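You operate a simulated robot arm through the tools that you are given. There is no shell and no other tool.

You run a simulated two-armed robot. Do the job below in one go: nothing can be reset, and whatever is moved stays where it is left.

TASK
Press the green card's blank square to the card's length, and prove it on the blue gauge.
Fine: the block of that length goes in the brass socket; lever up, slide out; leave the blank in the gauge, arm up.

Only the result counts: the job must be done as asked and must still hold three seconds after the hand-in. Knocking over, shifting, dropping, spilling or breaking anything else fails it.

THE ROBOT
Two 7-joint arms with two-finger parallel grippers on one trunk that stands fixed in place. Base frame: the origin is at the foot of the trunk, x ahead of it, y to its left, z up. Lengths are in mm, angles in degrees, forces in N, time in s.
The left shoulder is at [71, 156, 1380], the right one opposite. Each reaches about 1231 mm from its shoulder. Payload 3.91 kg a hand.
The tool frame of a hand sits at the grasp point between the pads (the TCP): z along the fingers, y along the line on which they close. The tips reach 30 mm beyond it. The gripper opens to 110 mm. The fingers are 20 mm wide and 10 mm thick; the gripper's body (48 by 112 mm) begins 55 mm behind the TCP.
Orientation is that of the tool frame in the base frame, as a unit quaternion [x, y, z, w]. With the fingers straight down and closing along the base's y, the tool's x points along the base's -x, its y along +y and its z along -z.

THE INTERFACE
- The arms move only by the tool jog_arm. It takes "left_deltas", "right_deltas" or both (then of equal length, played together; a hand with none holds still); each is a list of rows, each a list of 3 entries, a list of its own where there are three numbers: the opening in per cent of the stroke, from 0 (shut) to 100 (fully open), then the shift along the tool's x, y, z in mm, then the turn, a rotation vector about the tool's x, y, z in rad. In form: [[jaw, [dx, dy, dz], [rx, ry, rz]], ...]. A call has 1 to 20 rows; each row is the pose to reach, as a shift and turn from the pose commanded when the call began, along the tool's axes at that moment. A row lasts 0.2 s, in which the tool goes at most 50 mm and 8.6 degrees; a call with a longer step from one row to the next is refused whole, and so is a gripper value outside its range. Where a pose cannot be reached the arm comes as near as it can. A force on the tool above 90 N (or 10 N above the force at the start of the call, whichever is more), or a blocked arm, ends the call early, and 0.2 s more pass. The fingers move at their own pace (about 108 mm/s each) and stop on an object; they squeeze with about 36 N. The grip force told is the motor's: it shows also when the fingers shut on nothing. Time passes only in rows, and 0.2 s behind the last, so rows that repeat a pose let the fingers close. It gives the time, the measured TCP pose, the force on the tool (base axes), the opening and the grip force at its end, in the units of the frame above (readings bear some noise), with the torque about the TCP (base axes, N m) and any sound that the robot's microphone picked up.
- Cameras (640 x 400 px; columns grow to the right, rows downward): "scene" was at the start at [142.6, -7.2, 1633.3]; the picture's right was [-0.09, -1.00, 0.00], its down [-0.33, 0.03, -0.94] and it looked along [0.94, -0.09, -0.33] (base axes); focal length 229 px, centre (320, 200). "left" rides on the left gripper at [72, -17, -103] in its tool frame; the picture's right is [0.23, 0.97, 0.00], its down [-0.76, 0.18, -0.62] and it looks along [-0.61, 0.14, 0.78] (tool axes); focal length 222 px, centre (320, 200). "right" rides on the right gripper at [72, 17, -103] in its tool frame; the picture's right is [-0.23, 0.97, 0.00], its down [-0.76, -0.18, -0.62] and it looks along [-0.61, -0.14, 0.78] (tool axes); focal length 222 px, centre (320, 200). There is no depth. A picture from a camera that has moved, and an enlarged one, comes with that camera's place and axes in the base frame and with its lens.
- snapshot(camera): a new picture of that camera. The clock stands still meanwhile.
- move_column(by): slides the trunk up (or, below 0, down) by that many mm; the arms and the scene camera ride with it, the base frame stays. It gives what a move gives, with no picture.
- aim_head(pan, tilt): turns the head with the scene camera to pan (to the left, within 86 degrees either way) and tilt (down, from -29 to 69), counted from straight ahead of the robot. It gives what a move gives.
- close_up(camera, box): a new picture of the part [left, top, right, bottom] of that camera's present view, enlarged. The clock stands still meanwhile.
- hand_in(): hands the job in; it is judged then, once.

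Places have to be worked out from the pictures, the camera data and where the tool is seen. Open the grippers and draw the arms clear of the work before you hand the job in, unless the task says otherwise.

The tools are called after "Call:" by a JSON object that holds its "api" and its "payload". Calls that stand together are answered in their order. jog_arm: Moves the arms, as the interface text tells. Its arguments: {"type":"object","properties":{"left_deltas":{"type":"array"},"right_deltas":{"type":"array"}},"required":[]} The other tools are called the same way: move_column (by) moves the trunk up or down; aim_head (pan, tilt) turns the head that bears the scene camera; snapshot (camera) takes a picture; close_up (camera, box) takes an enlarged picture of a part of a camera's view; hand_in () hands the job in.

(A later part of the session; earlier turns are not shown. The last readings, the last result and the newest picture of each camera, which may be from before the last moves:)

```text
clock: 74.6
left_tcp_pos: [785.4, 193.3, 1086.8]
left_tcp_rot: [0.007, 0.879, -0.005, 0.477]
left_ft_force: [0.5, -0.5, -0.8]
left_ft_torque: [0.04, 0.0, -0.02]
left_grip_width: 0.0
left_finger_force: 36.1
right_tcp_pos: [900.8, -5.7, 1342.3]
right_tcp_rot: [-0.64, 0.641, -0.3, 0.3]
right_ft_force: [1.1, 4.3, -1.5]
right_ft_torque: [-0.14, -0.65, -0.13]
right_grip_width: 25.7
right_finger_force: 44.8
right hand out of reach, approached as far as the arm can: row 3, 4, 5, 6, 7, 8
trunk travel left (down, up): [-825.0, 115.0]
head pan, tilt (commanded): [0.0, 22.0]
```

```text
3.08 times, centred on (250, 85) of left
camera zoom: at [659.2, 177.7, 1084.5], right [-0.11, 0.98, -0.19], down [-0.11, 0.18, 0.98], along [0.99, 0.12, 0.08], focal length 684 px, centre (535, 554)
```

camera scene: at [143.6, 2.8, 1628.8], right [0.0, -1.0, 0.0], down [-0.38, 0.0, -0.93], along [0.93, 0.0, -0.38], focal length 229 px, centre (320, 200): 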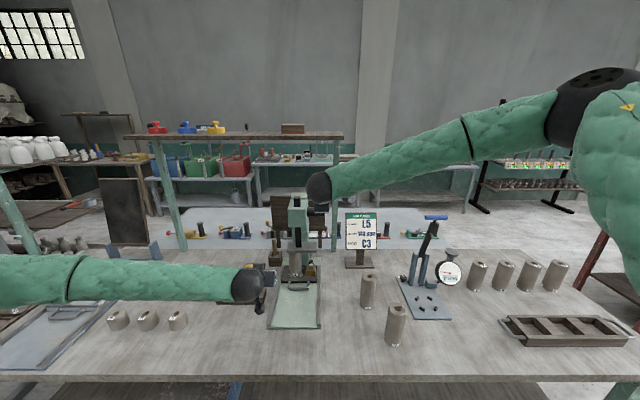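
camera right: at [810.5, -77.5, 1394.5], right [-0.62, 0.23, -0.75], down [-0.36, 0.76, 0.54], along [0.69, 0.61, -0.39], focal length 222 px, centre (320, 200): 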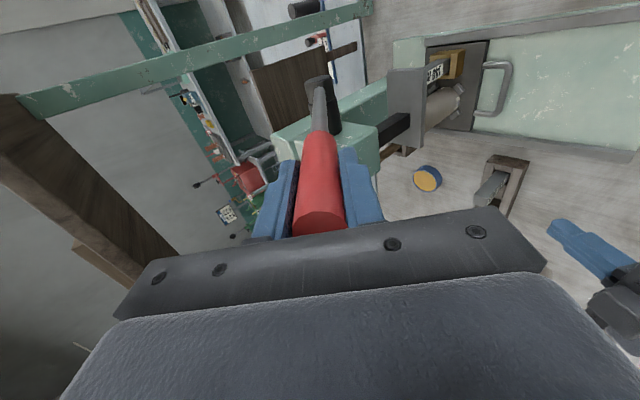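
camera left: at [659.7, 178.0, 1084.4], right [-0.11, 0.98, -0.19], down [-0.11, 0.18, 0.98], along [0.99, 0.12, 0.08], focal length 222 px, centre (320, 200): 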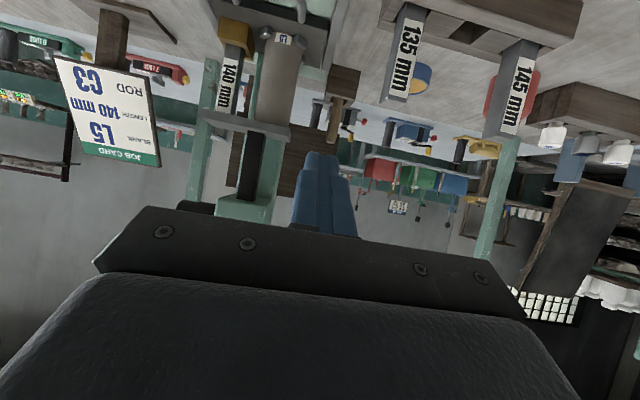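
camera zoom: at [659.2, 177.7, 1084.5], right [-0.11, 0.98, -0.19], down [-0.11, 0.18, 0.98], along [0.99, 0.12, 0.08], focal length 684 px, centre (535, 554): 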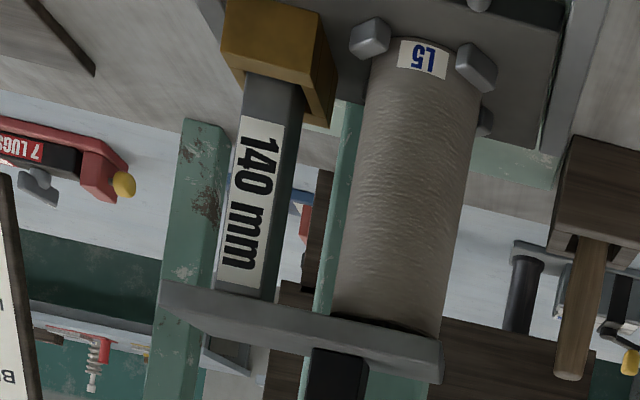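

The lever rose only a little before the rolled wrist ran out of reach, but the press has opened slightly and the blank stays short. I'll release, back off along the lever and roll the hand back.

Call:
{"api": "jog_arm", "payload": {"right_deltas": [[80, [0, 0, 0], [0, 0, 0]], [80, [0, 0, 0], [0, 0, 0]], [80, [0, 0, -30], [0, 0, 0]], [80, [0, 0, -70], [0, 0, 0]], [80, [0, 0, -110], [0, 0, 0]], [80, [0, 0, -145], [0, 0, 0]], [80, [0, 0, -145], [0, 0, 0]]]}}

Call:
{"api": "jog_arm", "payload": {"right_deltas": [[80, [0, 0, 0], [0, 0, 0.14]], [80, [0, 0, 0], [0, 0, 0.28]], [80, [0, 0, 0], [0, 0, 0.42]], [80, [0, 0, 0], [0, 0, 0.56]], [80, [0, 0, 0], [0, 0, 0.7]], [80, [0, 0, 0], [0, 0, 0.84]], [80, [0, 0, 0], [0, 0, 0.98]], [80, [0, 0, 0], [0, 0, 1.12]], [80, [0, 0, 0], [0, 0, 1.26]], [80, [0, 0, 0], [0, 0, 1.4]], [80, [0, 0, 0], [0, 0, 1.5]], [80, [0, 0, 0], [0, 0, 1.571]], [80, [0, 0, 0], [0, 0, 1.571]]]}}

Call:
{"api": "snapshot", "payload": {"camera": "right"}}

Call:
{"api": "snapshot", "payload": {"camera": "scene"}}

```text
clock: 76.2
left_tcp_pos: [784.4, 192.1, 1086.2]
left_tcp_rot: [0.007, 0.878, -0.004, 0.478]
left_ft_force: [0.4, 0.0, -1.2]
left_ft_torque: [-0.03, 0.01, -0.01]
left_grip_width: 0.0
left_finger_force: 35.6
right_tcp_pos: [789.5, -4.8, 1433.9]
right_tcp_rot: [-0.639, 0.642, -0.299, 0.3]
right_ft_force: [-0.3, -1.6, -0.3]
right_ft_torque: [0.0, 0.0, 0.01]
right_grip_width: 87.9
right_finger_force: 0.2
trunk travel left (down, up): [-825.0, 115.0]
head pan, tilt (commanded): [0.0, 22.0]
```

```text
clock: 79.0
left_tcp_pos: [783.8, 192.1, 1087.6]
left_tcp_rot: [0.007, 0.879, -0.005, 0.478]
left_ft_force: [0.9, 0.5, 0.6]
left_ft_torque: [0.02, 0.02, 0.0]
left_grip_width: 0.1
left_finger_force: 36.0
right_tcp_pos: [788.9, -5.2, 1434.9]
right_tcp_rot: [0.003, 0.906, 0.0, 0.424]
right_ft_force: [-0.6, -0.1, -0.8]
right_ft_torque: [0.02, 0.03, 0.03]
right_grip_width: 88.1
right_finger_force: 0.1
trunk travel left (down, up): [-825.0, 115.0]
head pan, tilt (commanded): [0.0, 22.0]
```

```text
taken
camera right: at [664.3, 12.4, 1444.3], right [0.15, 0.97, 0.18], down [0.01, -0.18, 0.98], along [0.99, -0.15, -0.04], focal length 222 px, centre (320, 200)
```

right: 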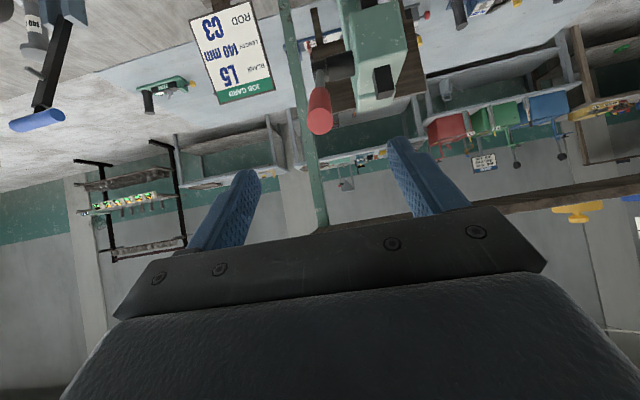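

```text
taken
camera scene: at [142.5, 1.7, 1628.7], right [0.0, -1.0, 0.0], down [-0.38, 0.0, -0.93], along [0.93, 0.0, -0.38], focal length 229 px, centre (320, 200)
```

scene: 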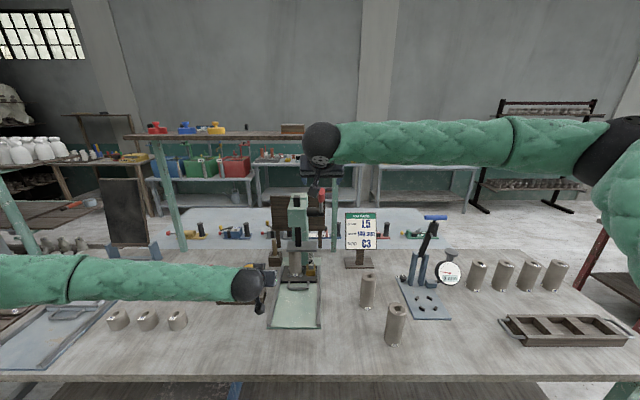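

Lever seen at about 49°. I'll pitch to 70° and bring the open fingers around the grip again for the light pull back up.

Call:
{"api": "jog_arm", "payload": {"right_deltas": [[80, [11, 0, 19], [0, -0.115, 0]], [80, [22, 0, 38], [0, -0.23, 0]], [80, [33.4, 0, 57.5], [0, -0.346, 0]], [80, [22, 0, 88], [0, -0.346, 0]], [80, [10, 0, 120], [0, -0.346, 0]], [80, [-0.6, 0, 149], [0, -0.346, 0]], [80, [-0.6, 0, 149], [0, -0.346, 0]]]}}

Call:
{"api": "snapshot", "payload": {"camera": "right"}}

```text
clock: 80.6
left_tcp_pos: [784.0, 192.8, 1087.7]
left_tcp_rot: [0.007, 0.879, -0.005, 0.477]
left_ft_force: [-0.4, 0.2, -0.4]
left_ft_torque: [-0.01, -0.03, 0.02]
left_grip_width: 0.0
left_finger_force: 36.4
right_tcp_pos: [902.8, -4.6, 1340.2]
right_tcp_rot: [0.003, 0.82, 0.0, 0.573]
right_ft_force: [-0.1, 0.1, 1.0]
right_ft_torque: [0.03, 0.01, 0.03]
right_grip_width: 88.2
right_finger_force: 0.0
trunk travel left (down, up): [-825.0, 115.0]
head pan, tilt (commanded): [0.0, 22.0]
```

```text
taken
camera right: at [782.8, 12.4, 1305.6], right [0.08, 0.97, 0.22], down [-0.33, -0.18, 0.93], along [0.94, -0.15, 0.3], focal length 222 px, centre (320, 200)
```

right: 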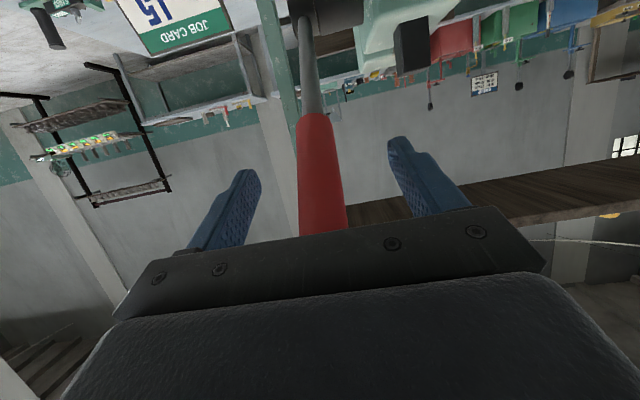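

The grip is centred between the fingers. I'll close, then raise the lever along its arc.

Call:
{"api": "jog_arm", "payload": {"right_deltas": [[0, [0, 0, 0], [0, 0, 0]], [0, [0, 0, 0], [0, 0, 0]], [0, [0, 0, 0], [0, 0, 0]], [0, [-6, 0, 2.5], [0, 0, 0]], [0, [-12.7, 0, 5.4], [0, 0, 0]], [0, [-25.4, 0, 11.9], [0, 0, 0]], [0, [-37.7, 0, 19.2], [0, 0, 0]], [0, [-49.3, 0, 27.4], [0, 0, 0]], [0, [-60.3, 0, 36.3], [0, 0, 0]], [0, [-60.3, 0, 36.3], [0, 0, 0]]]}}

Call:
{"api": "snapshot", "payload": {"camera": "right"}}

Call:
{"api": "close_up", "payload": {"camera": "left", "box": [190, 20, 310, 150]}}

```text
clock: 82.8
left_tcp_pos: [783.7, 191.7, 1089.7]
left_tcp_rot: [0.007, 0.878, -0.005, 0.479]
left_ft_force: [-0.2, 0.3, 0.3]
left_ft_torque: [0.01, -0.02, -0.01]
left_grip_width: 0.0
left_finger_force: 36.4
right_tcp_pos: [959.2, -3.8, 1385.8]
right_tcp_rot: [0.002, 0.818, 0.0, 0.575]
right_ft_force: [-8.8, -0.5, 2.1]
right_ft_torque: [-0.29, 1.09, -0.08]
right_grip_width: 26.0
right_finger_force: 45.3
trunk travel left (down, up): [-825.0, 115.0]
head pan, tilt (commanded): [0.0, 22.0]
```

```text
taken
camera right: at [837.2, 12.2, 1352.6], right [0.08, 0.97, 0.22], down [-0.33, -0.18, 0.93], along [0.94, -0.15, 0.3], focal length 222 px, centre (320, 200)
```

right: 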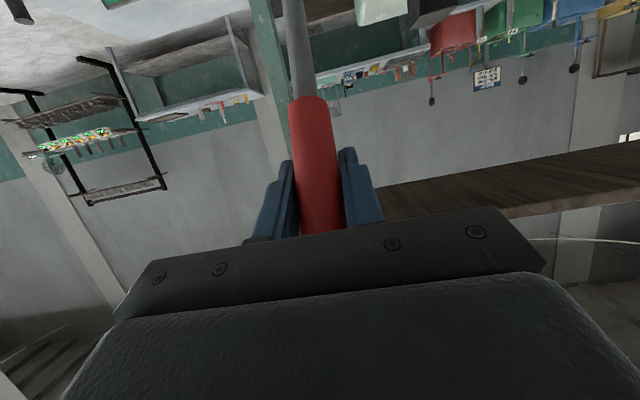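

```text
3.08 times, centred on (250, 85) of left
camera zoom: at [658.1, 177.3, 1085.5], right [-0.11, 0.98, -0.19], down [-0.11, 0.18, 0.98], along [0.99, 0.12, 0.09], focal length 684 px, centre (535, 554)
```

zoom: 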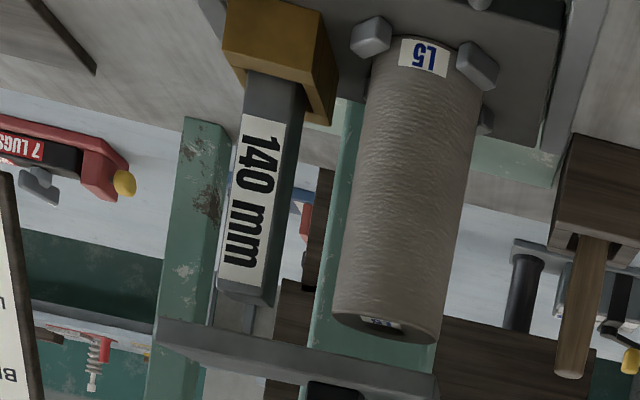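

The platen has lifted clear and the blank's top is now flat, level with the block. I'll finish raising the lever to its original upright stop.

Call:
{"api": "jog_arm", "payload": {"right_deltas": [[0, [-4, 0, 3.7], [0, 0, 0]], [0, [-8.1, 0, 7.5], [0, 0, 0]], [0, [-11, 0, 10.5], [0, 0, 0]], [0, [-13, 0, 13], [0, 0, 0]], [0, [-13, 0, 13], [0, 0, 0]]]}}

```text
clock: 84.0
left_tcp_pos: [782.2, 192.6, 1089.1]
left_tcp_rot: [0.007, 0.878, -0.005, 0.478]
left_ft_force: [0.3, -0.5, 0.0]
left_ft_torque: [0.02, 0.02, -0.01]
left_grip_width: 0.0
left_finger_force: 35.7
right_tcp_pos: [973.6, -4.4, 1394.8]
right_tcp_rot: [0.002, 0.819, 0.001, 0.574]
right_ft_force: [-12.8, 1.6, 10.3]
right_ft_torque: [-0.17, 1.26, -0.09]
right_grip_width: 25.8
right_finger_force: 44.9
trunk travel left (down, up): [-825.0, 115.0]
head pan, tilt (commanded): [0.0, 22.0]
```

I'll check the lever and platen against their starting positions.

Call:
{"api": "snapshot", "payload": {"camera": "scene"}}

Call:
{"api": "close_up", "payload": {"camera": "scene", "box": [240, 140, 360, 300]}}

Call:
{"api": "close_up", "payload": {"camera": "left", "box": [190, 20, 310, 150]}}

```text
taken
camera scene: at [139.4, 1.8, 1629.1], right [0.0, -1.0, 0.0], down [-0.37, 0.0, -0.93], along [0.93, 0.0, -0.37], focal length 229 px, centre (320, 200)
```

scene: 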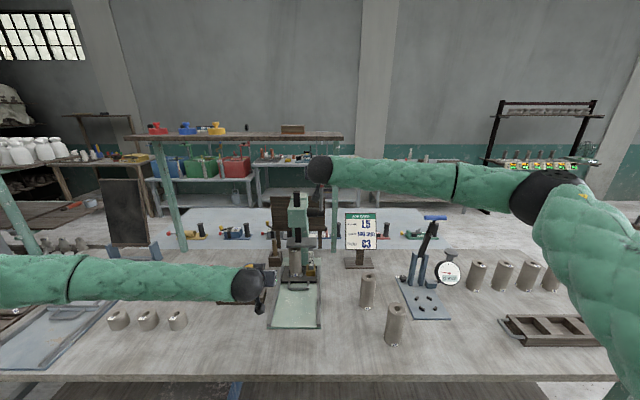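

```text
2.50 times, centred on (300, 220) of scene
camera zoom: at [139.4, 1.8, 1629.1], right [0.0, -1.0, 0.0], down [-0.37, 0.0, -0.93], along [0.93, 0.0, -0.37], focal length 572 px, centre (370, 150)
```

zoom: 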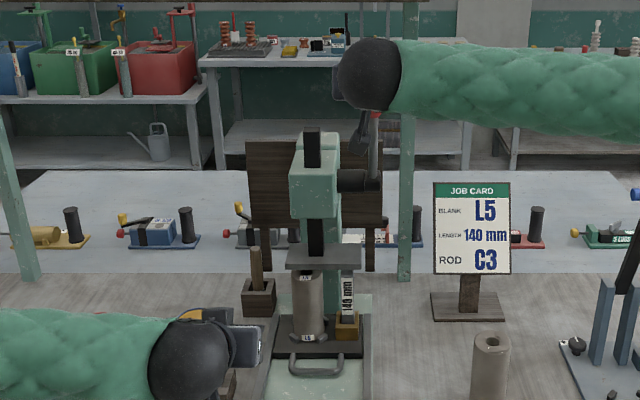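

```text
3.08 times, centred on (250, 85) of left
camera zoom: at [657.0, 177.3, 1086.2], right [-0.11, 0.98, -0.19], down [-0.11, 0.18, 0.98], along [0.99, 0.12, 0.09], focal length 684 px, centre (535, 554)
```

zoom: 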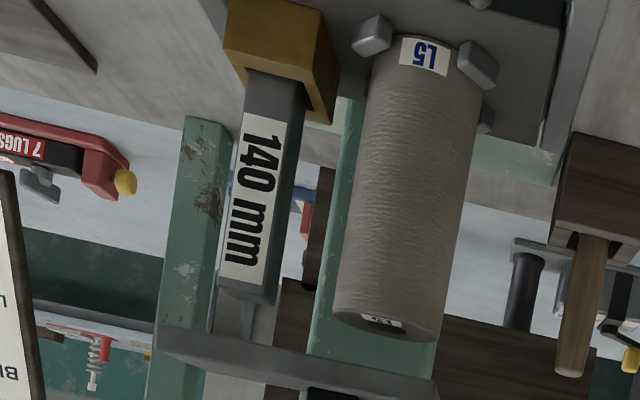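

The platen and ram are back at their starting height. I'll release the lever and withdraw the right hand.

Call:
{"api": "jog_arm", "payload": {"right_deltas": [[80, [0, 0, 0], [0, 0, 0]], [80, [0, 0, 0], [0, 0, 0]], [80, [0, 0, 0], [0, 0, 0]], [80, [0, 0, -30], [0, 0, 0]], [80, [0, 0, -70], [0, 0, 0]], [80, [0, 0, -110], [0, 0, 0]], [80, [0, 0, -150], [0, 0, 0]], [80, [0, 0, -150], [0, 0, 0]]]}}

Call:
{"api": "snapshot", "payload": {"camera": "right"}}

Call:
{"api": "close_up", "payload": {"camera": "scene", "box": [240, 140, 360, 300]}}

```text
clock: 85.8
left_tcp_pos: [785.1, 192.1, 1086.4]
left_tcp_rot: [0.008, 0.879, -0.006, 0.477]
left_ft_force: [-0.8, 0.4, -0.6]
left_ft_torque: [0.01, 0.0, 0.0]
left_grip_width: 0.2
left_finger_force: 35.9
right_tcp_pos: [834.4, -6.1, 1441.0]
right_tcp_rot: [0.002, 0.82, 0.0, 0.572]
right_ft_force: [1.2, -0.3, -0.1]
right_ft_torque: [0.0, 0.01, 0.03]
right_grip_width: 88.0
right_finger_force: 0.0
trunk travel left (down, up): [-825.0, 115.0]
head pan, tilt (commanded): [0.0, 22.0]
```

```text
taken
camera right: at [713.7, 12.0, 1408.2], right [0.08, 0.97, 0.22], down [-0.32, -0.18, 0.93], along [0.94, -0.15, 0.3], focal length 222 px, centre (320, 200)
```

right: 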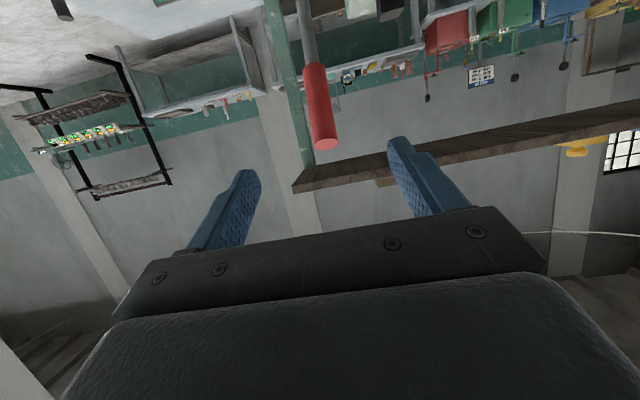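

```text
2.50 times, centred on (300, 220) of scene
camera zoom: at [143.4, 1.9, 1628.6], right [0.0, -1.0, 0.0], down [-0.38, 0.0, -0.93], along [0.93, 0.0, -0.38], focal length 572 px, centre (370, 150)
```

zoom: 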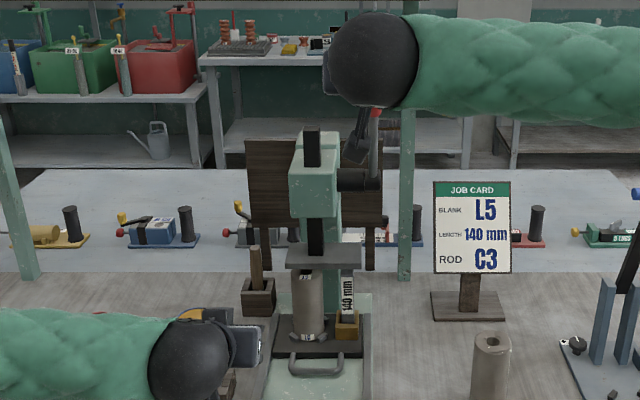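

Released. I'll move the right hand away and level it so I can compare the lever with its starting angle.

Call:
{"api": "jog_arm", "payload": {"right_deltas": [[80, [10, -20, -22], [0, 0.12, 0]], [80, [22, -48, -42], [0, 0.25, 0]], [80, [34, -76, -62], [0, 0.38, 0]], [80, [46, -104, -82], [0, 0.51, 0]], [80, [58, -132, -102], [0, 0.64, 0]], [80, [70, -160, -122], [0, 0.77, 0]], [80, [84, -188, -144], [0, 0.9, 0]], [80, [98, -216, -166], [0, 1.03, 0]], [80, [111.7, -244, -187], [0, 1.16, 0]], [80, [111.7, -244, -187], [0, 1.223, 0]], [80, [111.7, -244, -187], [0, 1.223, 0]]]}}

Call:
{"api": "snapshot", "payload": {"camera": "scene"}}

Call:
{"api": "close_up", "payload": {"camera": "scene", "box": [240, 140, 360, 300]}}

```text
clock: 88.2
left_tcp_pos: [784.7, 191.7, 1089.0]
left_tcp_rot: [0.008, 0.878, -0.006, 0.478]
left_ft_force: [-0.1, 0.8, -0.5]
left_ft_torque: [0.01, 0.01, -0.01]
left_grip_width: 0.2
left_finger_force: 35.7
right_tcp_pos: [621.1, -248.9, 1401.9]
right_tcp_rot: [0.001, 1.0, 0.001, -0.001]
right_ft_force: [-0.3, 0.6, 0.0]
right_ft_torque: [-0.01, 0.01, 0.0]
right_grip_width: 88.3
right_finger_force: 0.1
trunk travel left (down, up): [-825.0, 115.0]
head pan, tilt (commanded): [0.0, 22.0]
```

```text
taken
camera scene: at [142.3, 1.2, 1628.7], right [0.0, -1.0, 0.0], down [-0.37, 0.0, -0.93], along [0.93, 0.0, -0.37], focal length 229 px, centre (320, 200)
```

scene: 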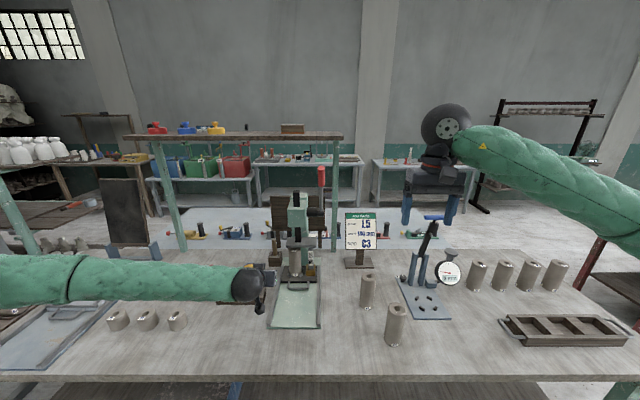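

```text
2.50 times, centred on (300, 220) of scene
camera zoom: at [142.3, 1.2, 1628.7], right [0.0, -1.0, 0.0], down [-0.37, 0.0, -0.93], along [0.93, 0.0, -0.37], focal length 572 px, centre (370, 150)
```

zoom: 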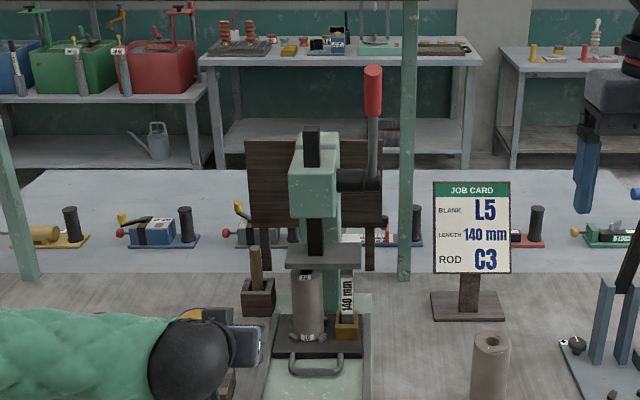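

The lever looks 2–3° lower than at the start, so it isn't fully up. I'll return to the same pre-grasp pose and nudge it up to its stop with the palm.

Call:
{"api": "jog_arm", "payload": {"right_deltas": [[50, [-20, 28, -25], [0, -0.136, 0]], [50, [-45, 56, -35], [0, -0.272, 0]], [50, [-72, 84, -40], [0, -0.408, 0]], [50, [-100, 112, -40], [0, -0.544, 0]], [50, [-128, 140, -40], [0, -0.68, 0]], [50, [-156, 168, -38], [0, -0.816, 0]], [50, [-184, 196, -35], [0, -0.952, 0]], [50, [-212, 222, -32], [0, -1.088, 0]], [50, [-236, 244.5, -30], [0, -1.222, 0]], [50, [-249, 244.5, -30], [0, -1.222, 0]], [50, [-249, 244.5, -30], [0, -1.222, 0]]]}}

Call:
{"api": "snapshot", "payload": {"camera": "right"}}

```text
clock: 90.6
left_tcp_pos: [784.0, 191.6, 1088.8]
left_tcp_rot: [0.007, 0.879, -0.005, 0.477]
left_ft_force: [-0.7, 0.6, 0.0]
left_ft_torque: [0.02, 0.01, 0.0]
left_grip_width: 0.1
left_finger_force: 36.0
right_tcp_pos: [869.1, -5.6, 1431.1]
right_tcp_rot: [0.003, 0.82, 0.0, 0.573]
right_ft_force: [-1.0, 0.1, -0.3]
right_ft_torque: [0.01, -0.02, -0.01]
right_grip_width: 55.1
right_finger_force: 0.1
trunk travel left (down, up): [-825.0, 115.0]
head pan, tilt (commanded): [0.0, 22.0]
```

```text
taken
camera right: at [748.5, 13.2, 1397.8], right [0.08, 0.97, 0.22], down [-0.33, -0.18, 0.93], along [0.94, -0.14, 0.3], focal length 222 px, centre (320, 200)
```

right: 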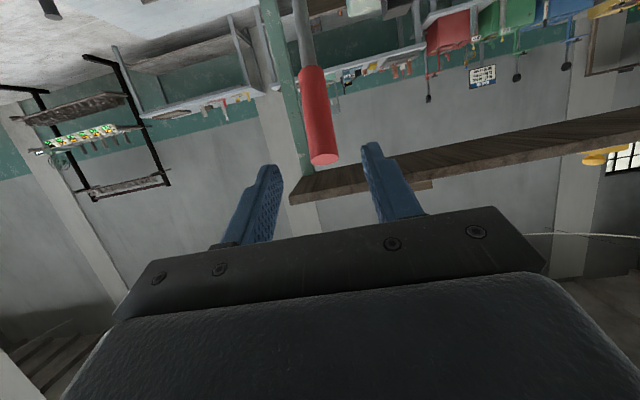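

At the same pose as before, the lever appears about 2° lower. I'll straddle it and advance so the palm pushes it upward.

Call:
{"api": "jog_arm", "payload": {"right_deltas": [[50, [-3, 0, 30], [0, 0, 0]], [50, [-6, 0, 60], [0, 0, 0]], [50, [-9, 0, 90], [0, 0, 0]], [50, [-9, 0, 105], [0, 0, 0]], [50, [-9, 0, 114], [0, 0, 0]], [50, [-9, 0, 118], [0, 0, 0]], [50, [-9, 0, 118], [0, 0, 0]]]}}

Call:
{"api": "snapshot", "payload": {"camera": "right"}}

```text
clock: 92.2
left_tcp_pos: [784.9, 190.7, 1088.6]
left_tcp_rot: [0.007, 0.879, -0.005, 0.477]
left_ft_force: [0.3, 1.0, -0.2]
left_ft_torque: [0.01, -0.01, -0.04]
left_grip_width: 0.1
left_finger_force: 35.7
right_tcp_pos: [984.4, -4.1, 1399.7]
right_tcp_rot: [0.002, 0.82, 0.001, 0.573]
right_ft_force: [-1.4, -1.0, 0.6]
right_ft_torque: [-0.01, 0.0, 0.02]
right_grip_width: 55.4
right_finger_force: 0.1
trunk travel left (down, up): [-825.0, 115.0]
head pan, tilt (commanded): [0.0, 22.0]
```

```text
taken
camera right: at [862.3, 12.4, 1366.1], right [0.08, 0.97, 0.22], down [-0.32, -0.18, 0.93], along [0.94, -0.15, 0.3], focal length 222 px, centre (320, 200)
```

right: 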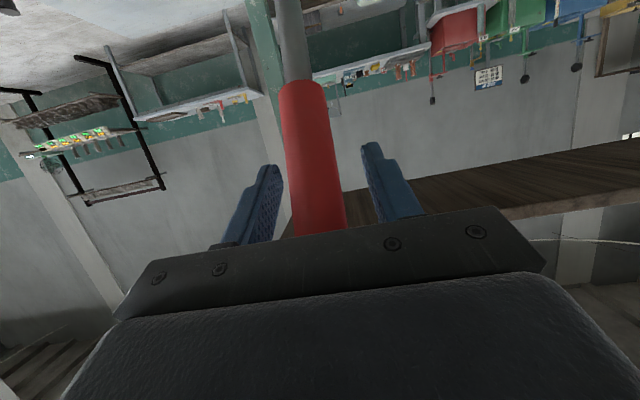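

No contact yet; creeping further.

Call:
{"api": "jog_arm", "payload": {"right_deltas": [[50, [0, 0, 3], [0, 0, 0]], [50, [0, 0, 6], [0, 0, 0]], [50, [0, 0, 9], [0, 0, 0]], [50, [0, 0, 12], [0, 0, 0]], [50, [0, 0, 12], [0, 0, 0]]]}}

```text
clock: 93.4
left_tcp_pos: [780.8, 191.3, 1090.1]
left_tcp_rot: [0.007, 0.878, -0.005, 0.479]
left_ft_force: [0.5, 0.6, 0.4]
left_ft_torque: [-0.01, -0.04, 0.02]
left_grip_width: 0.0
left_finger_force: 36.2
right_tcp_pos: [991.7, -4.7, 1399.4]
right_tcp_rot: [0.001, 0.818, 0.001, 0.575]
right_ft_force: [-19.7, -1.2, 11.5]
right_ft_torque: [0.01, -0.28, 0.07]
right_grip_width: 55.1
right_finger_force: 0.0
trunk travel left (down, up): [-825.0, 115.0]
head pan, tilt (commanded): [0.0, 22.0]
```

Resistance of 23 N now; I'll push a touch more to confirm it's the stop.

Call:
{"api": "jog_arm", "payload": {"right_deltas": [[50, [0, 0, 2], [0, 0, 0]], [50, [0, 0, 4], [0, 0, 0]], [50, [0, 0, 4], [0, 0, 0]]]}}

Call:
{"api": "close_up", "payload": {"camera": "scene", "box": [240, 140, 360, 300]}}

```text
clock: 94.2
left_tcp_pos: [780.8, 192.7, 1092.4]
left_tcp_rot: [0.007, 0.877, -0.005, 0.48]
left_ft_force: [0.1, 0.1, -0.6]
left_ft_torque: [0.0, 0.0, 0.01]
left_grip_width: 0.1
left_finger_force: 36.3
right_tcp_pos: [991.6, -5.1, 1399.0]
right_tcp_rot: [0.002, 0.818, 0.001, 0.575]
right_ft_force: [-43.3, -3.5, 4.5]
right_ft_torque: [0.09, -1.39, 0.11]
right_grip_width: 55.1
right_finger_force: 0.0
trunk travel left (down, up): [-825.0, 115.0]
head pan, tilt (commanded): [0.0, 22.0]
```

```text
2.50 times, centred on (300, 220) of scene
camera zoom: at [134.9, 1.2, 1629.3], right [0.0, -1.0, 0.0], down [-0.37, 0.0, -0.93], along [0.93, 0.0, -0.37], focal length 572 px, centre (370, 150)
```

zoom: 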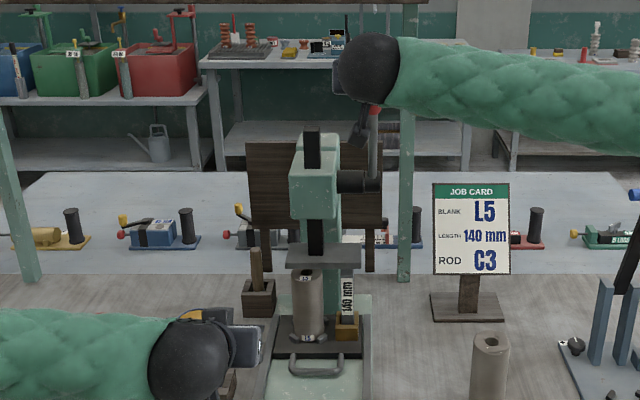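

The lever is hard against its upper stop (43 N). I'll back away and withdraw the right hand.

Call:
{"api": "jog_arm", "payload": {"right_deltas": [[50, [0, 0, -8], [0, 0, 0]], [50, [0, 0, -30], [0, 0, 0]], [50, [0, 0, -65], [0, 0, 0]], [50, [0, 0, -100], [0, 0, 0]], [50, [0, 0, -140], [0, 0, 0]], [50, [0, 0, -165], [0, 0, 0]]]}}

Call:
{"api": "jog_arm", "payload": {"right_deltas": [[80, [10, -20, -22], [0, 0.12, 0]], [80, [22, -48, -42], [0, 0.25, 0]], [80, [34, -76, -62], [0, 0.38, 0]], [80, [46, -104, -82], [0, 0.51, 0]], [80, [58, -132, -102], [0, 0.64, 0]], [80, [70, -160, -122], [0, 0.77, 0]], [80, [84, -188, -144], [0, 0.9, 0]], [80, [98, -216, -166], [0, 1.03, 0]], [80, [111.7, -244, -187], [0, 1.16, 0]], [80, [111.7, -244, -187], [0, 1.222, 0]], [80, [111.7, -244, -187], [0, 1.222, 0]]]}}

Call:
{"api": "close_up", "payload": {"camera": "scene", "box": [240, 140, 360, 300]}}

Call:
{"api": "snapshot", "payload": {"camera": "left"}}

```text
clock: 95.6
left_tcp_pos: [784.1, 193.0, 1088.1]
left_tcp_rot: [0.006, 0.878, -0.004, 0.478]
left_ft_force: [0.6, 1.1, 0.3]
left_ft_torque: [-0.02, -0.02, 0.02]
left_grip_width: 0.0
left_finger_force: 35.8
right_tcp_pos: [842.7, -5.2, 1451.5]
right_tcp_rot: [0.003, 0.819, 0.0, 0.573]
right_ft_force: [-0.4, 0.2, -0.1]
right_ft_torque: [-0.01, 0.0, 0.01]
right_grip_width: 55.1
right_finger_force: 0.0
trunk travel left (down, up): [-825.0, 115.0]
head pan, tilt (commanded): [0.0, 22.0]
```

```text
clock: 98.0
left_tcp_pos: [782.8, 191.2, 1088.9]
left_tcp_rot: [0.007, 0.878, -0.005, 0.478]
left_ft_force: [-0.1, -0.3, -0.3]
left_ft_torque: [-0.01, 0.01, 0.02]
left_grip_width: 0.1
left_finger_force: 35.9
right_tcp_pos: [629.0, -248.7, 1410.6]
right_tcp_rot: [0.001, 1.0, 0.002, -0.001]
right_ft_force: [1.1, -0.5, -0.1]
right_ft_torque: [0.02, 0.01, 0.02]
right_grip_width: 87.8
right_finger_force: 0.0
trunk travel left (down, up): [-825.0, 115.0]
head pan, tilt (commanded): [0.0, 22.0]
```

```text
2.50 times, centred on (300, 220) of scene
camera zoom: at [142.3, 1.2, 1628.7], right [0.0, -1.0, 0.0], down [-0.37, 0.0, -0.93], along [0.93, 0.0, -0.37], focal length 572 px, centre (370, 150)
```

zoom: 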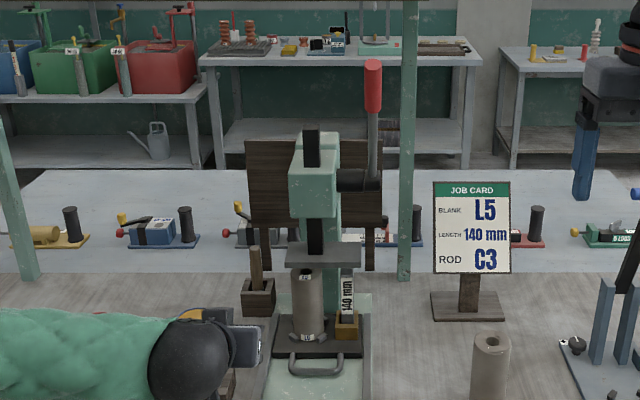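

```text
taken
camera left: at [658.8, 176.8, 1085.0], right [-0.11, 0.98, -0.19], down [-0.11, 0.18, 0.98], along [0.99, 0.12, 0.08], focal length 222 px, centre (320, 200)
```

left: 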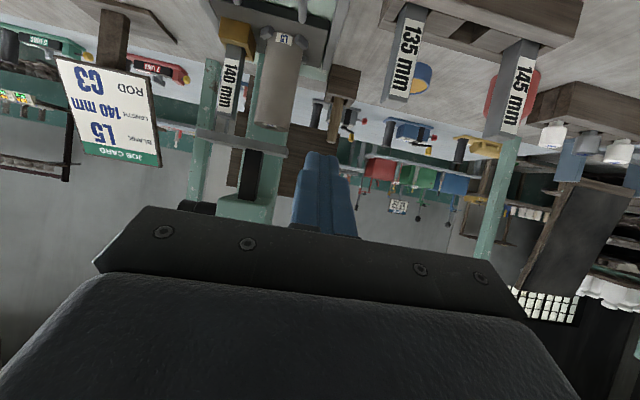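

The lever is back to its starting position. Now the left hand, tilted 20°, goes to just above the handle gap to pull the slide out.

Call:
{"api": "jog_arm", "payload": {"left_deltas": [[0, [-1, -18, 15], [-0.0025, 0.13, -0.0025]], [0, [-2, -37, 31], [-0.005, 0.26, -0.005]], [0, [-3, -55, 46], [-0.0075, 0.39, -0.0075]], [0, [-3.5, -74, 62], [-0.01, 0.52, -0.01]], [0, [-3.9, -92.5, 77.2], [-0.0124, 0.647, -0.0122]], [0, [-1.5, -92.5, 115], [-0.0124, 0.647, -0.0122]], [0, [1, -92.5, 153], [-0.0124, 0.647, -0.0122]], [0, [3, -92.5, 190], [-0.0124, 0.647, -0.0122]], [0, [5.6, -92.5, 222], [-0.0124, 0.647, -0.0122]], [0, [5.6, -92.5, 222], [-0.0124, 0.647, -0.0122]]]}}

Call:
{"api": "snapshot", "payload": {"camera": "left"}}

Call:
{"api": "close_up", "payload": {"camera": "scene", "box": [240, 180, 360, 320]}}

Call:
{"api": "snapshot", "payload": {"camera": "right"}}

```text
clock: 100.2
left_tcp_pos: [968.0, 96.3, 963.5]
left_tcp_rot: [0.001, 0.985, 0.0, 0.175]
left_ft_force: [0.3, 0.0, 0.5]
left_ft_torque: [0.0, -0.02, -0.01]
left_grip_width: 0.0
left_finger_force: 35.9
right_tcp_pos: [629.4, -247.5, 1411.7]
right_tcp_rot: [0.002, 1.0, 0.002, -0.001]
right_ft_force: [0.4, 0.5, 0.3]
right_ft_torque: [0.02, 0.0, -0.01]
right_grip_width: 88.1
right_finger_force: 0.0
trunk travel left (down, up): [-825.0, 115.0]
head pan, tilt (commanded): [0.0, 22.0]
```

```text
taken
camera left: at [865.0, 78.3, 1037.4], right [-0.21, 0.97, -0.08], down [0.5, 0.18, 0.85], along [0.84, 0.14, -0.53], focal length 222 px, centre (320, 200)
```

left: 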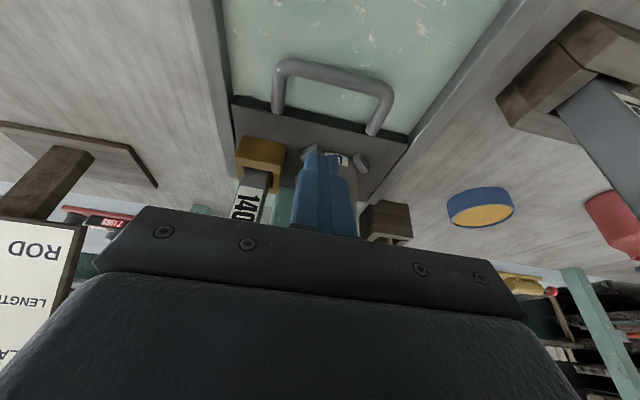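

```text
2.86 times, centred on (300, 250) of scene
camera zoom: at [142.1, 1.6, 1628.8], right [0.0, -1.0, 0.0], down [-0.37, 0.0, -0.93], along [0.93, 0.0, -0.37], focal length 654 px, centre (377, 57)
```

zoom: 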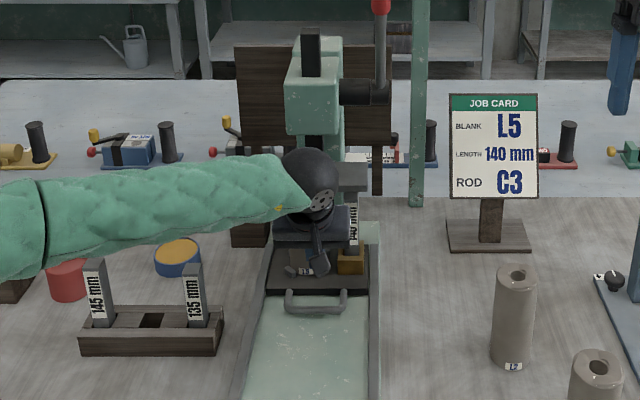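

```text
taken
camera right: at [557.3, -231.7, 1513.0], right [0.23, 0.97, 0.0], down [0.76, -0.18, 0.62], along [0.61, -0.14, -0.78], focal length 222 px, centre (320, 200)
```

right: 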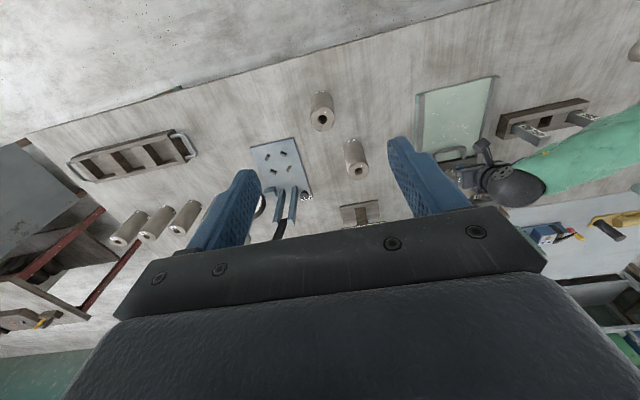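

The bar sits near x≈953 and the slide face near x≈993, so my fingers are right over the gap. I'll lower them in.

Call:
{"api": "jog_arm", "payload": {"left_deltas": [[0, [6.8, 1, 18.8], [0, 0, 0]], [0, [13.7, 1.5, 37.6], [0, 0, 0]], [0, [18.8, 1.5, 51.7], [0, 0, 0]], [0, [22.9, 1.5, 63], [0, 0, 0]], [0, [25.5, 1.5, 70], [0, 0, 0]], [0, [25.5, 1.5, 70], [0, 0, 0]]]}}

Call:
{"api": "snapshot", "payload": {"camera": "left"}}

Call:
{"api": "close_up", "payload": {"camera": "scene", "box": [240, 180, 360, 320]}}

```text
clock: 101.6
left_tcp_pos: [966.2, 96.9, 887.7]
left_tcp_rot: [0.001, 0.985, 0.0, 0.173]
left_ft_force: [1.8, 0.3, 1.5]
left_ft_torque: [0.01, -0.03, 0.0]
left_grip_width: 0.3
left_finger_force: 35.6
right_tcp_pos: [631.2, -248.4, 1411.5]
right_tcp_rot: [0.002, 1.0, 0.001, 0.0]
right_ft_force: [0.1, 0.6, -0.2]
right_ft_torque: [0.0, -0.04, -0.01]
right_grip_width: 88.1
right_finger_force: 0.2
trunk travel left (down, up): [-825.0, 115.0]
head pan, tilt (commanded): [0.0, 22.0]
```

```text
taken
camera left: at [864.5, 79.6, 962.2], right [-0.21, 0.97, -0.08], down [0.5, 0.18, 0.85], along [0.84, 0.14, -0.53], focal length 222 px, centre (320, 200)
```

left: 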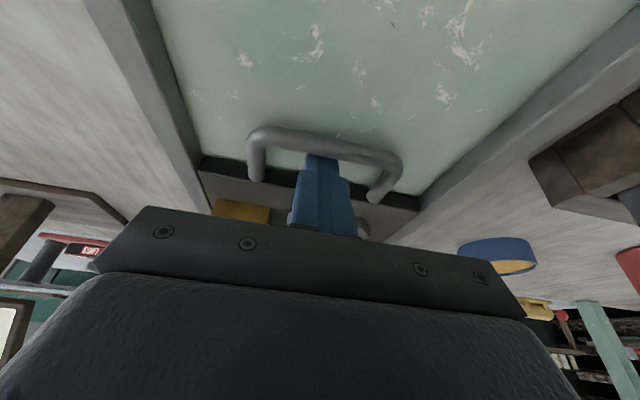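

```text
2.86 times, centred on (300, 250) of scene
camera zoom: at [142.8, 1.4, 1628.7], right [0.0, -1.0, 0.0], down [-0.38, 0.0, -0.93], along [0.93, 0.0, -0.38], focal length 654 px, centre (377, 57)
```

zoom: 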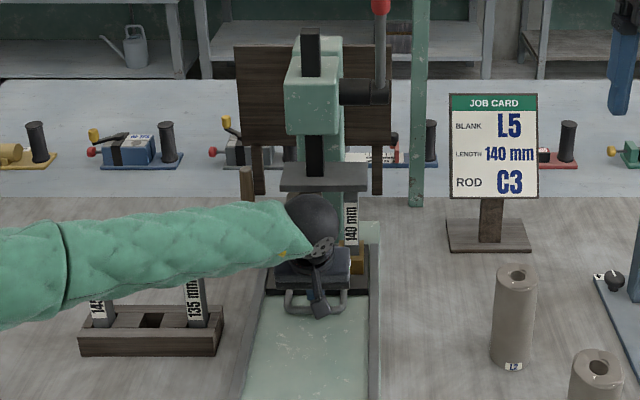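

The fingertips are inside the handle. I'll pull the slide out gently.

Call:
{"api": "jog_arm", "payload": {"left_deltas": [[0, [2.8, 0, -1.0], [0, 0, 0]], [0, [5.6, 0, -2.1], [0, 0, 0]], [0, [10.3, 0, -3.8], [0, 0, 0]], [0, [16.9, 0, -6.2], [0, 0, 0]], [0, [24.4, 0, -8.9], [0, 0, 0]], [0, [33.8, 0, -12.3], [0, 0, 0]], [0, [44.2, 0, -16.1], [0, 0, 0]], [0, [54.5, 0, -19.8], [0, 0, 0]], [0, [64.8, 0, -23.6], [0, 0, 0]], [0, [75.2, 0, -27.4], [0, 0, 0]], [0, [85.5, 0, -31.1], [0, 0, 0]], [0, [95.8, 0, -34.9], [0, 0, 0]], [0, [106.2, 0, -38.6], [0, 0, 0]], [0, [116.5, 0, -42.4], [0, 0, 0]], [0, [126.9, 0, -46.2], [0, 0, 0]], [0, [137.2, 0, -49.9], [0, 0, 0]], [0, [146.6, 0, -53.4], [0, 0, 0]], [0, [154.1, 0, -56.1], [0, 0, 0]], [0, [159.7, 0, -58.1], [0, 0, 0]], [0, [163.5, 0, -59.5], [0, 0, 0]]]}}

Call:
{"api": "snapshot", "payload": {"camera": "scene"}}

Call:
{"api": "snapshot", "payload": {"camera": "left"}}

```text
clock: 105.8
left_tcp_pos: [792.8, 96.0, 889.0]
left_tcp_rot: [0.0, 0.985, 0.0, 0.173]
left_ft_force: [2.7, 0.2, 0.1]
left_ft_torque: [0.01, -0.04, 0.0]
left_grip_width: 0.0
left_finger_force: 35.9
right_tcp_pos: [630.8, -249.4, 1409.8]
right_tcp_rot: [0.002, 1.0, 0.002, -0.001]
right_ft_force: [0.1, -0.2, -0.2]
right_ft_torque: [-0.05, 0.02, 0.01]
right_grip_width: 88.1
right_finger_force: 0.1
trunk travel left (down, up): [-825.0, 115.0]
head pan, tilt (commanded): [0.0, 22.0]
```

```text
taken
camera scene: at [142.8, 1.4, 1628.7], right [0.0, -1.0, 0.0], down [-0.38, 0.0, -0.93], along [0.93, 0.0, -0.38], focal length 229 px, centre (320, 200)
```

scene: 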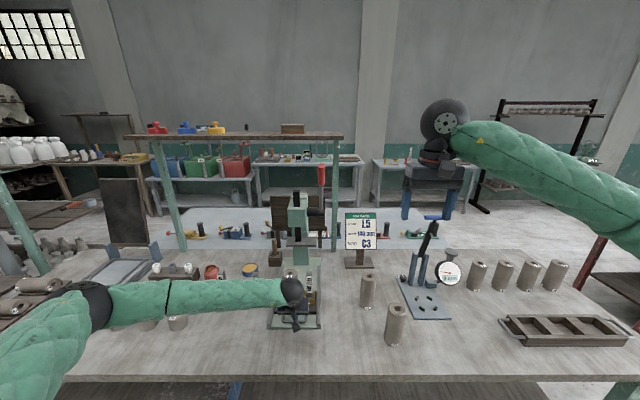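

```text
taken
camera left: at [690.2, 79.1, 962.5], right [-0.21, 0.97, -0.08], down [0.5, 0.18, 0.85], along [0.84, 0.14, -0.53], focal length 222 px, centre (320, 200)
```

left: 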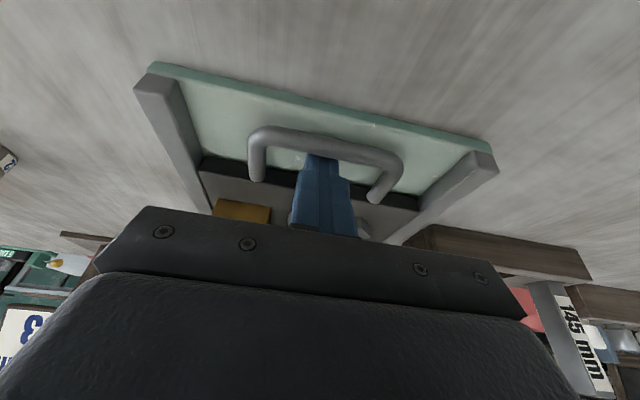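

The slide is following. I'll pull the last stretch in small steps to its outer stop.

Call:
{"api": "jog_arm", "payload": {"left_deltas": [[0, [4, 0, -1.5], [0, 0, 0]], [0, [9, 0, -3.3], [0, 0, 0]], [0, [14, 0, -5.1], [0, 0, 0]], [0, [19, 0, -6.9], [0, 0, 0]], [0, [23, 0, -8.4], [0, 0, 0]], [0, [26, 0, -9.5], [0, 0, 0]], [0, [26, 0, -9.5], [0, 0, 0]]]}}

```text
clock: 107.4
left_tcp_pos: [767.2, 97.7, 888.4]
left_tcp_rot: [-0.001, 0.985, 0.0, 0.174]
left_ft_force: [17.2, -0.1, 2.3]
left_ft_torque: [-0.04, -0.4, 0.03]
left_grip_width: 0.2
left_finger_force: 35.7
right_tcp_pos: [632.1, -247.5, 1410.0]
right_tcp_rot: [0.001, 1.0, 0.002, 0.0]
right_ft_force: [-0.1, -0.2, 0.3]
right_ft_torque: [0.02, 0.04, 0.04]
right_grip_width: 87.8
right_finger_force: 0.1
trunk travel left (down, up): [-825.0, 115.0]
head pan, tilt (commanded): [0.0, 22.0]
```

17 N suggests the outer stop; a touch more to confirm.

Call:
{"api": "jog_arm", "payload": {"left_deltas": [[0, [2, 0, -0.7], [0, 0, 0]], [0, [3, 0, -1.1], [0, 0, 0]], [0, [3, 0, -1.1], [0, 0, 0]]]}}

Call:
{"api": "close_up", "payload": {"camera": "scene", "box": [250, 240, 350, 340]}}

```text
clock: 108.2
left_tcp_pos: [766.1, 96.9, 888.5]
left_tcp_rot: [0.0, 0.985, 0.0, 0.175]
left_ft_force: [56.4, 0.2, 9.9]
left_ft_torque: [0.37, -1.26, 0.16]
left_grip_width: 0.1
left_finger_force: 35.8
right_tcp_pos: [634.6, -248.5, 1408.8]
right_tcp_rot: [0.002, 1.0, 0.001, -0.003]
right_ft_force: [0.4, 0.3, 0.4]
right_ft_torque: [0.01, 0.0, -0.01]
right_grip_width: 87.9
right_finger_force: 0.1
trunk travel left (down, up): [-825.0, 115.0]
head pan, tilt (commanded): [0.0, 22.0]
```

```text
4.00 times, centred on (300, 290) of scene
camera zoom: at [147.3, 1.3, 1628.4], right [0.0, -1.0, 0.0], down [-0.38, 0.0, -0.93], along [0.93, 0.0, -0.38], focal length 915 px, centre (400, -160)
```

zoom: 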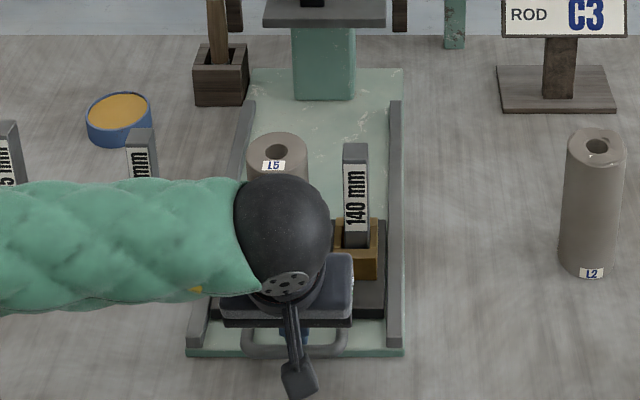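

The slide is at its outer stop (56 N), and the blank's top is now square. I'll free the fingers, lift straight up and take the left arm clear.

Call:
{"api": "jog_arm", "payload": {"left_deltas": [[0, [-3.8, 0, 1.4], [0, 0, 0]], [0, [-3.8, 0, 1.4], [0, 0, 0]], [0, [-10.6, 0, -17.4], [0, 0, 0]], [0, [-20.9, 0, -45.6], [0, 0, 0]], [0, [-34.6, 0, -83.2], [0, 0, 0]], [0, [-48.3, 0, -120.8], [0, 0, 0]], [0, [-62, 0, -158], [0, 0, 0]], [0, [-72, 10, -190], [0, 0, 0]]]}}

Call:
{"api": "jog_arm", "payload": {"left_deltas": [[0, [10, 20, -35], [0, 0.09, 0]], [0, [20, 50, -65], [0, 0.18, 0]], [0, [30, 85, -90], [0, 0.27, 0]], [0, [40, 120, -110], [0, 0.349, 0]], [0, [45, 155, -130], [0, 0.349, 0]], [0, [50, 190, -150], [0, 0.349, 0]], [0, [50, 225, -165], [0, 0.349, 0]], [0, [50, 245, -175], [0, 0.349, 0]]]}}

Call:
{"api": "snapshot", "payload": {"camera": "scene"}}

Call:
{"api": "close_up", "payload": {"camera": "scene", "box": [250, 240, 350, 340]}}

```text
clock: 110.0
left_tcp_pos: [763.6, 106.7, 1092.4]
left_tcp_rot: [0.002, 0.985, 0.0, 0.174]
left_ft_force: [-0.9, 0.1, 0.3]
left_ft_torque: [-0.02, 0.0, 0.03]
left_grip_width: 0.0
left_finger_force: 36.2
right_tcp_pos: [630.4, -249.1, 1411.0]
right_tcp_rot: [0.002, 1.0, 0.002, -0.001]
right_ft_force: [-0.6, 0.2, -0.7]
right_ft_torque: [0.02, -0.02, 0.04]
right_grip_width: 87.9
right_finger_force: 0.1
trunk travel left (down, up): [-825.0, 115.0]
head pan, tilt (commanded): [0.0, 22.0]
```

```text
clock: 111.8
left_tcp_pos: [656.6, 351.8, 1238.2]
left_tcp_rot: [0.001, 1.0, 0.0, 0.0]
left_ft_force: [-0.5, -0.5, -0.2]
left_ft_torque: [0.02, 0.05, -0.02]
left_grip_width: 0.2
left_finger_force: 36.5
right_tcp_pos: [628.8, -249.1, 1410.3]
right_tcp_rot: [0.002, 1.0, 0.002, -0.001]
right_ft_force: [-0.2, 0.7, 0.7]
right_ft_torque: [-0.03, 0.0, 0.01]
right_grip_width: 88.1
right_finger_force: 0.1
trunk travel left (down, up): [-825.0, 115.0]
head pan, tilt (commanded): [0.0, 22.0]
```

```text
taken
camera scene: at [142.0, 1.8, 1628.8], right [0.0, -1.0, 0.0], down [-0.37, 0.0, -0.93], along [0.93, 0.0, -0.37], focal length 229 px, centre (320, 200)
```

scene: 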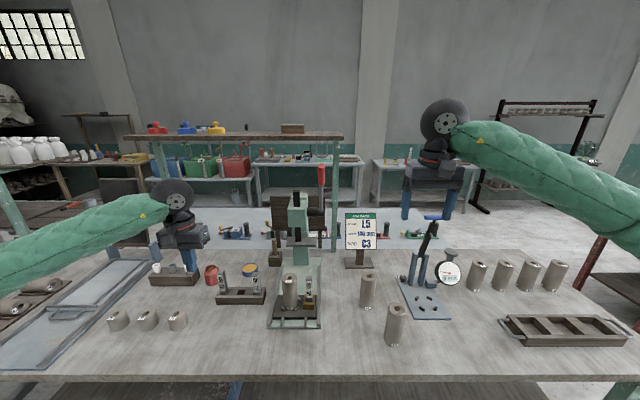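

```text
4.00 times, centred on (300, 290) of scene
camera zoom: at [142.0, 1.8, 1628.8], right [0.0, -1.0, 0.0], down [-0.37, 0.0, -0.93], along [0.93, 0.0, -0.37], focal length 915 px, centre (400, -160)
```

zoom: 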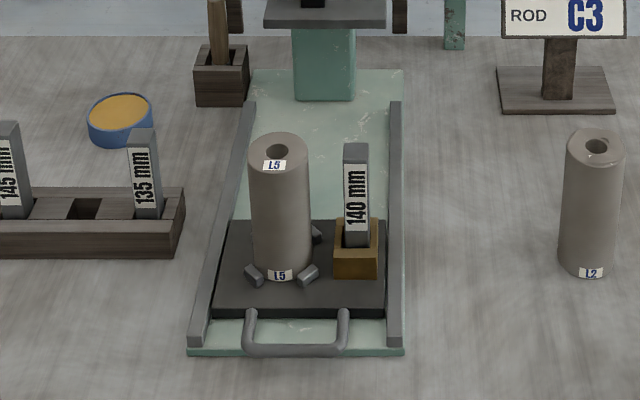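

The blank now has a flat, square top, and the block is still in the socket with lever up and slide out. I'll bring the right hand above the blank to pick it up.

Call:
{"api": "jog_arm", "payload": {"right_deltas": [[80, [-10, 30, 10], [0, 0, 0]], [80, [-30, 65, 25], [0, 0, 0]], [80, [-52, 100, 45], [0, 0, 0]], [80, [-74, 135, 65], [0, 0, 0]], [80, [-96, 170, 87], [0, 0, 0]], [80, [-118, 205, 109], [0, 0, 0]], [80, [-140, 240, 131], [0, 0, 0]], [80, [-162, 275, 153], [0, 0, 0]], [80, [-184, 310, 175], [0, 0, 0]], [80, [-206, 342, 198], [0, 0, 0]], [80, [-231, 368.3, 222], [0, 0, 0]], [80, [-231, 368.3, 225], [0, 0, 0]]]}}

Call:
{"api": "snapshot", "payload": {"camera": "right"}}

Call:
{"api": "close_up", "payload": {"camera": "right", "box": [260, 20, 380, 140]}}

```text
clock: 114.4
left_tcp_pos: [656.9, 350.7, 1239.8]
left_tcp_rot: [0.002, 1.0, 0.0, 0.001]
left_ft_force: [-0.6, -0.4, 0.3]
left_ft_torque: [0.02, 0.0, 0.0]
left_grip_width: 0.1
left_finger_force: 36.4
right_tcp_pos: [860.7, 120.4, 1185.0]
right_tcp_rot: [0.002, 1.0, 0.001, -0.001]
right_ft_force: [-0.7, -1.2, -0.1]
right_ft_torque: [0.02, 0.0, 0.0]
right_grip_width: 87.8
right_finger_force: 0.1
trunk travel left (down, up): [-825.0, 115.0]
head pan, tilt (commanded): [0.0, 22.0]
```

```text
taken
camera right: at [789.7, 135.9, 1287.4], right [0.23, 0.97, 0.0], down [0.76, -0.18, 0.62], along [0.61, -0.14, -0.78], focal length 222 px, centre (320, 200)
```

right: 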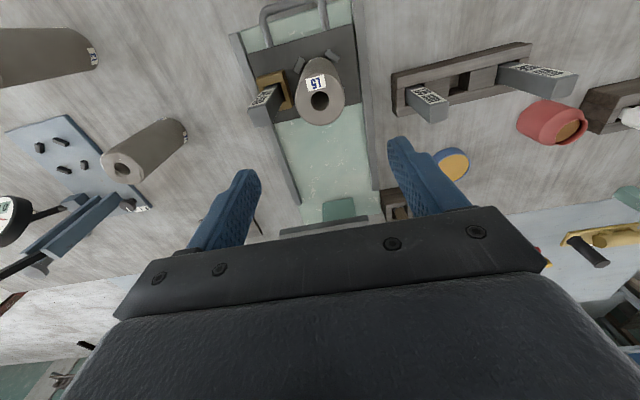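

```text
3.33 times, centred on (320, 80) of right
camera zoom: at [789.7, 135.9, 1287.4], right [0.23, 0.97, 0.0], down [0.76, -0.18, 0.62], along [0.61, -0.14, -0.78], focal length 740 px, centre (320, 600)
```

zoom: 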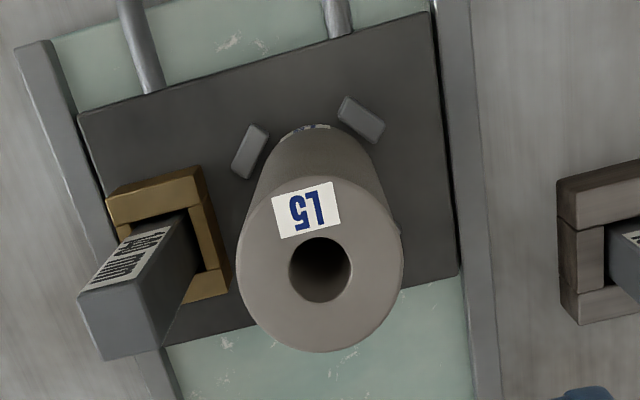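

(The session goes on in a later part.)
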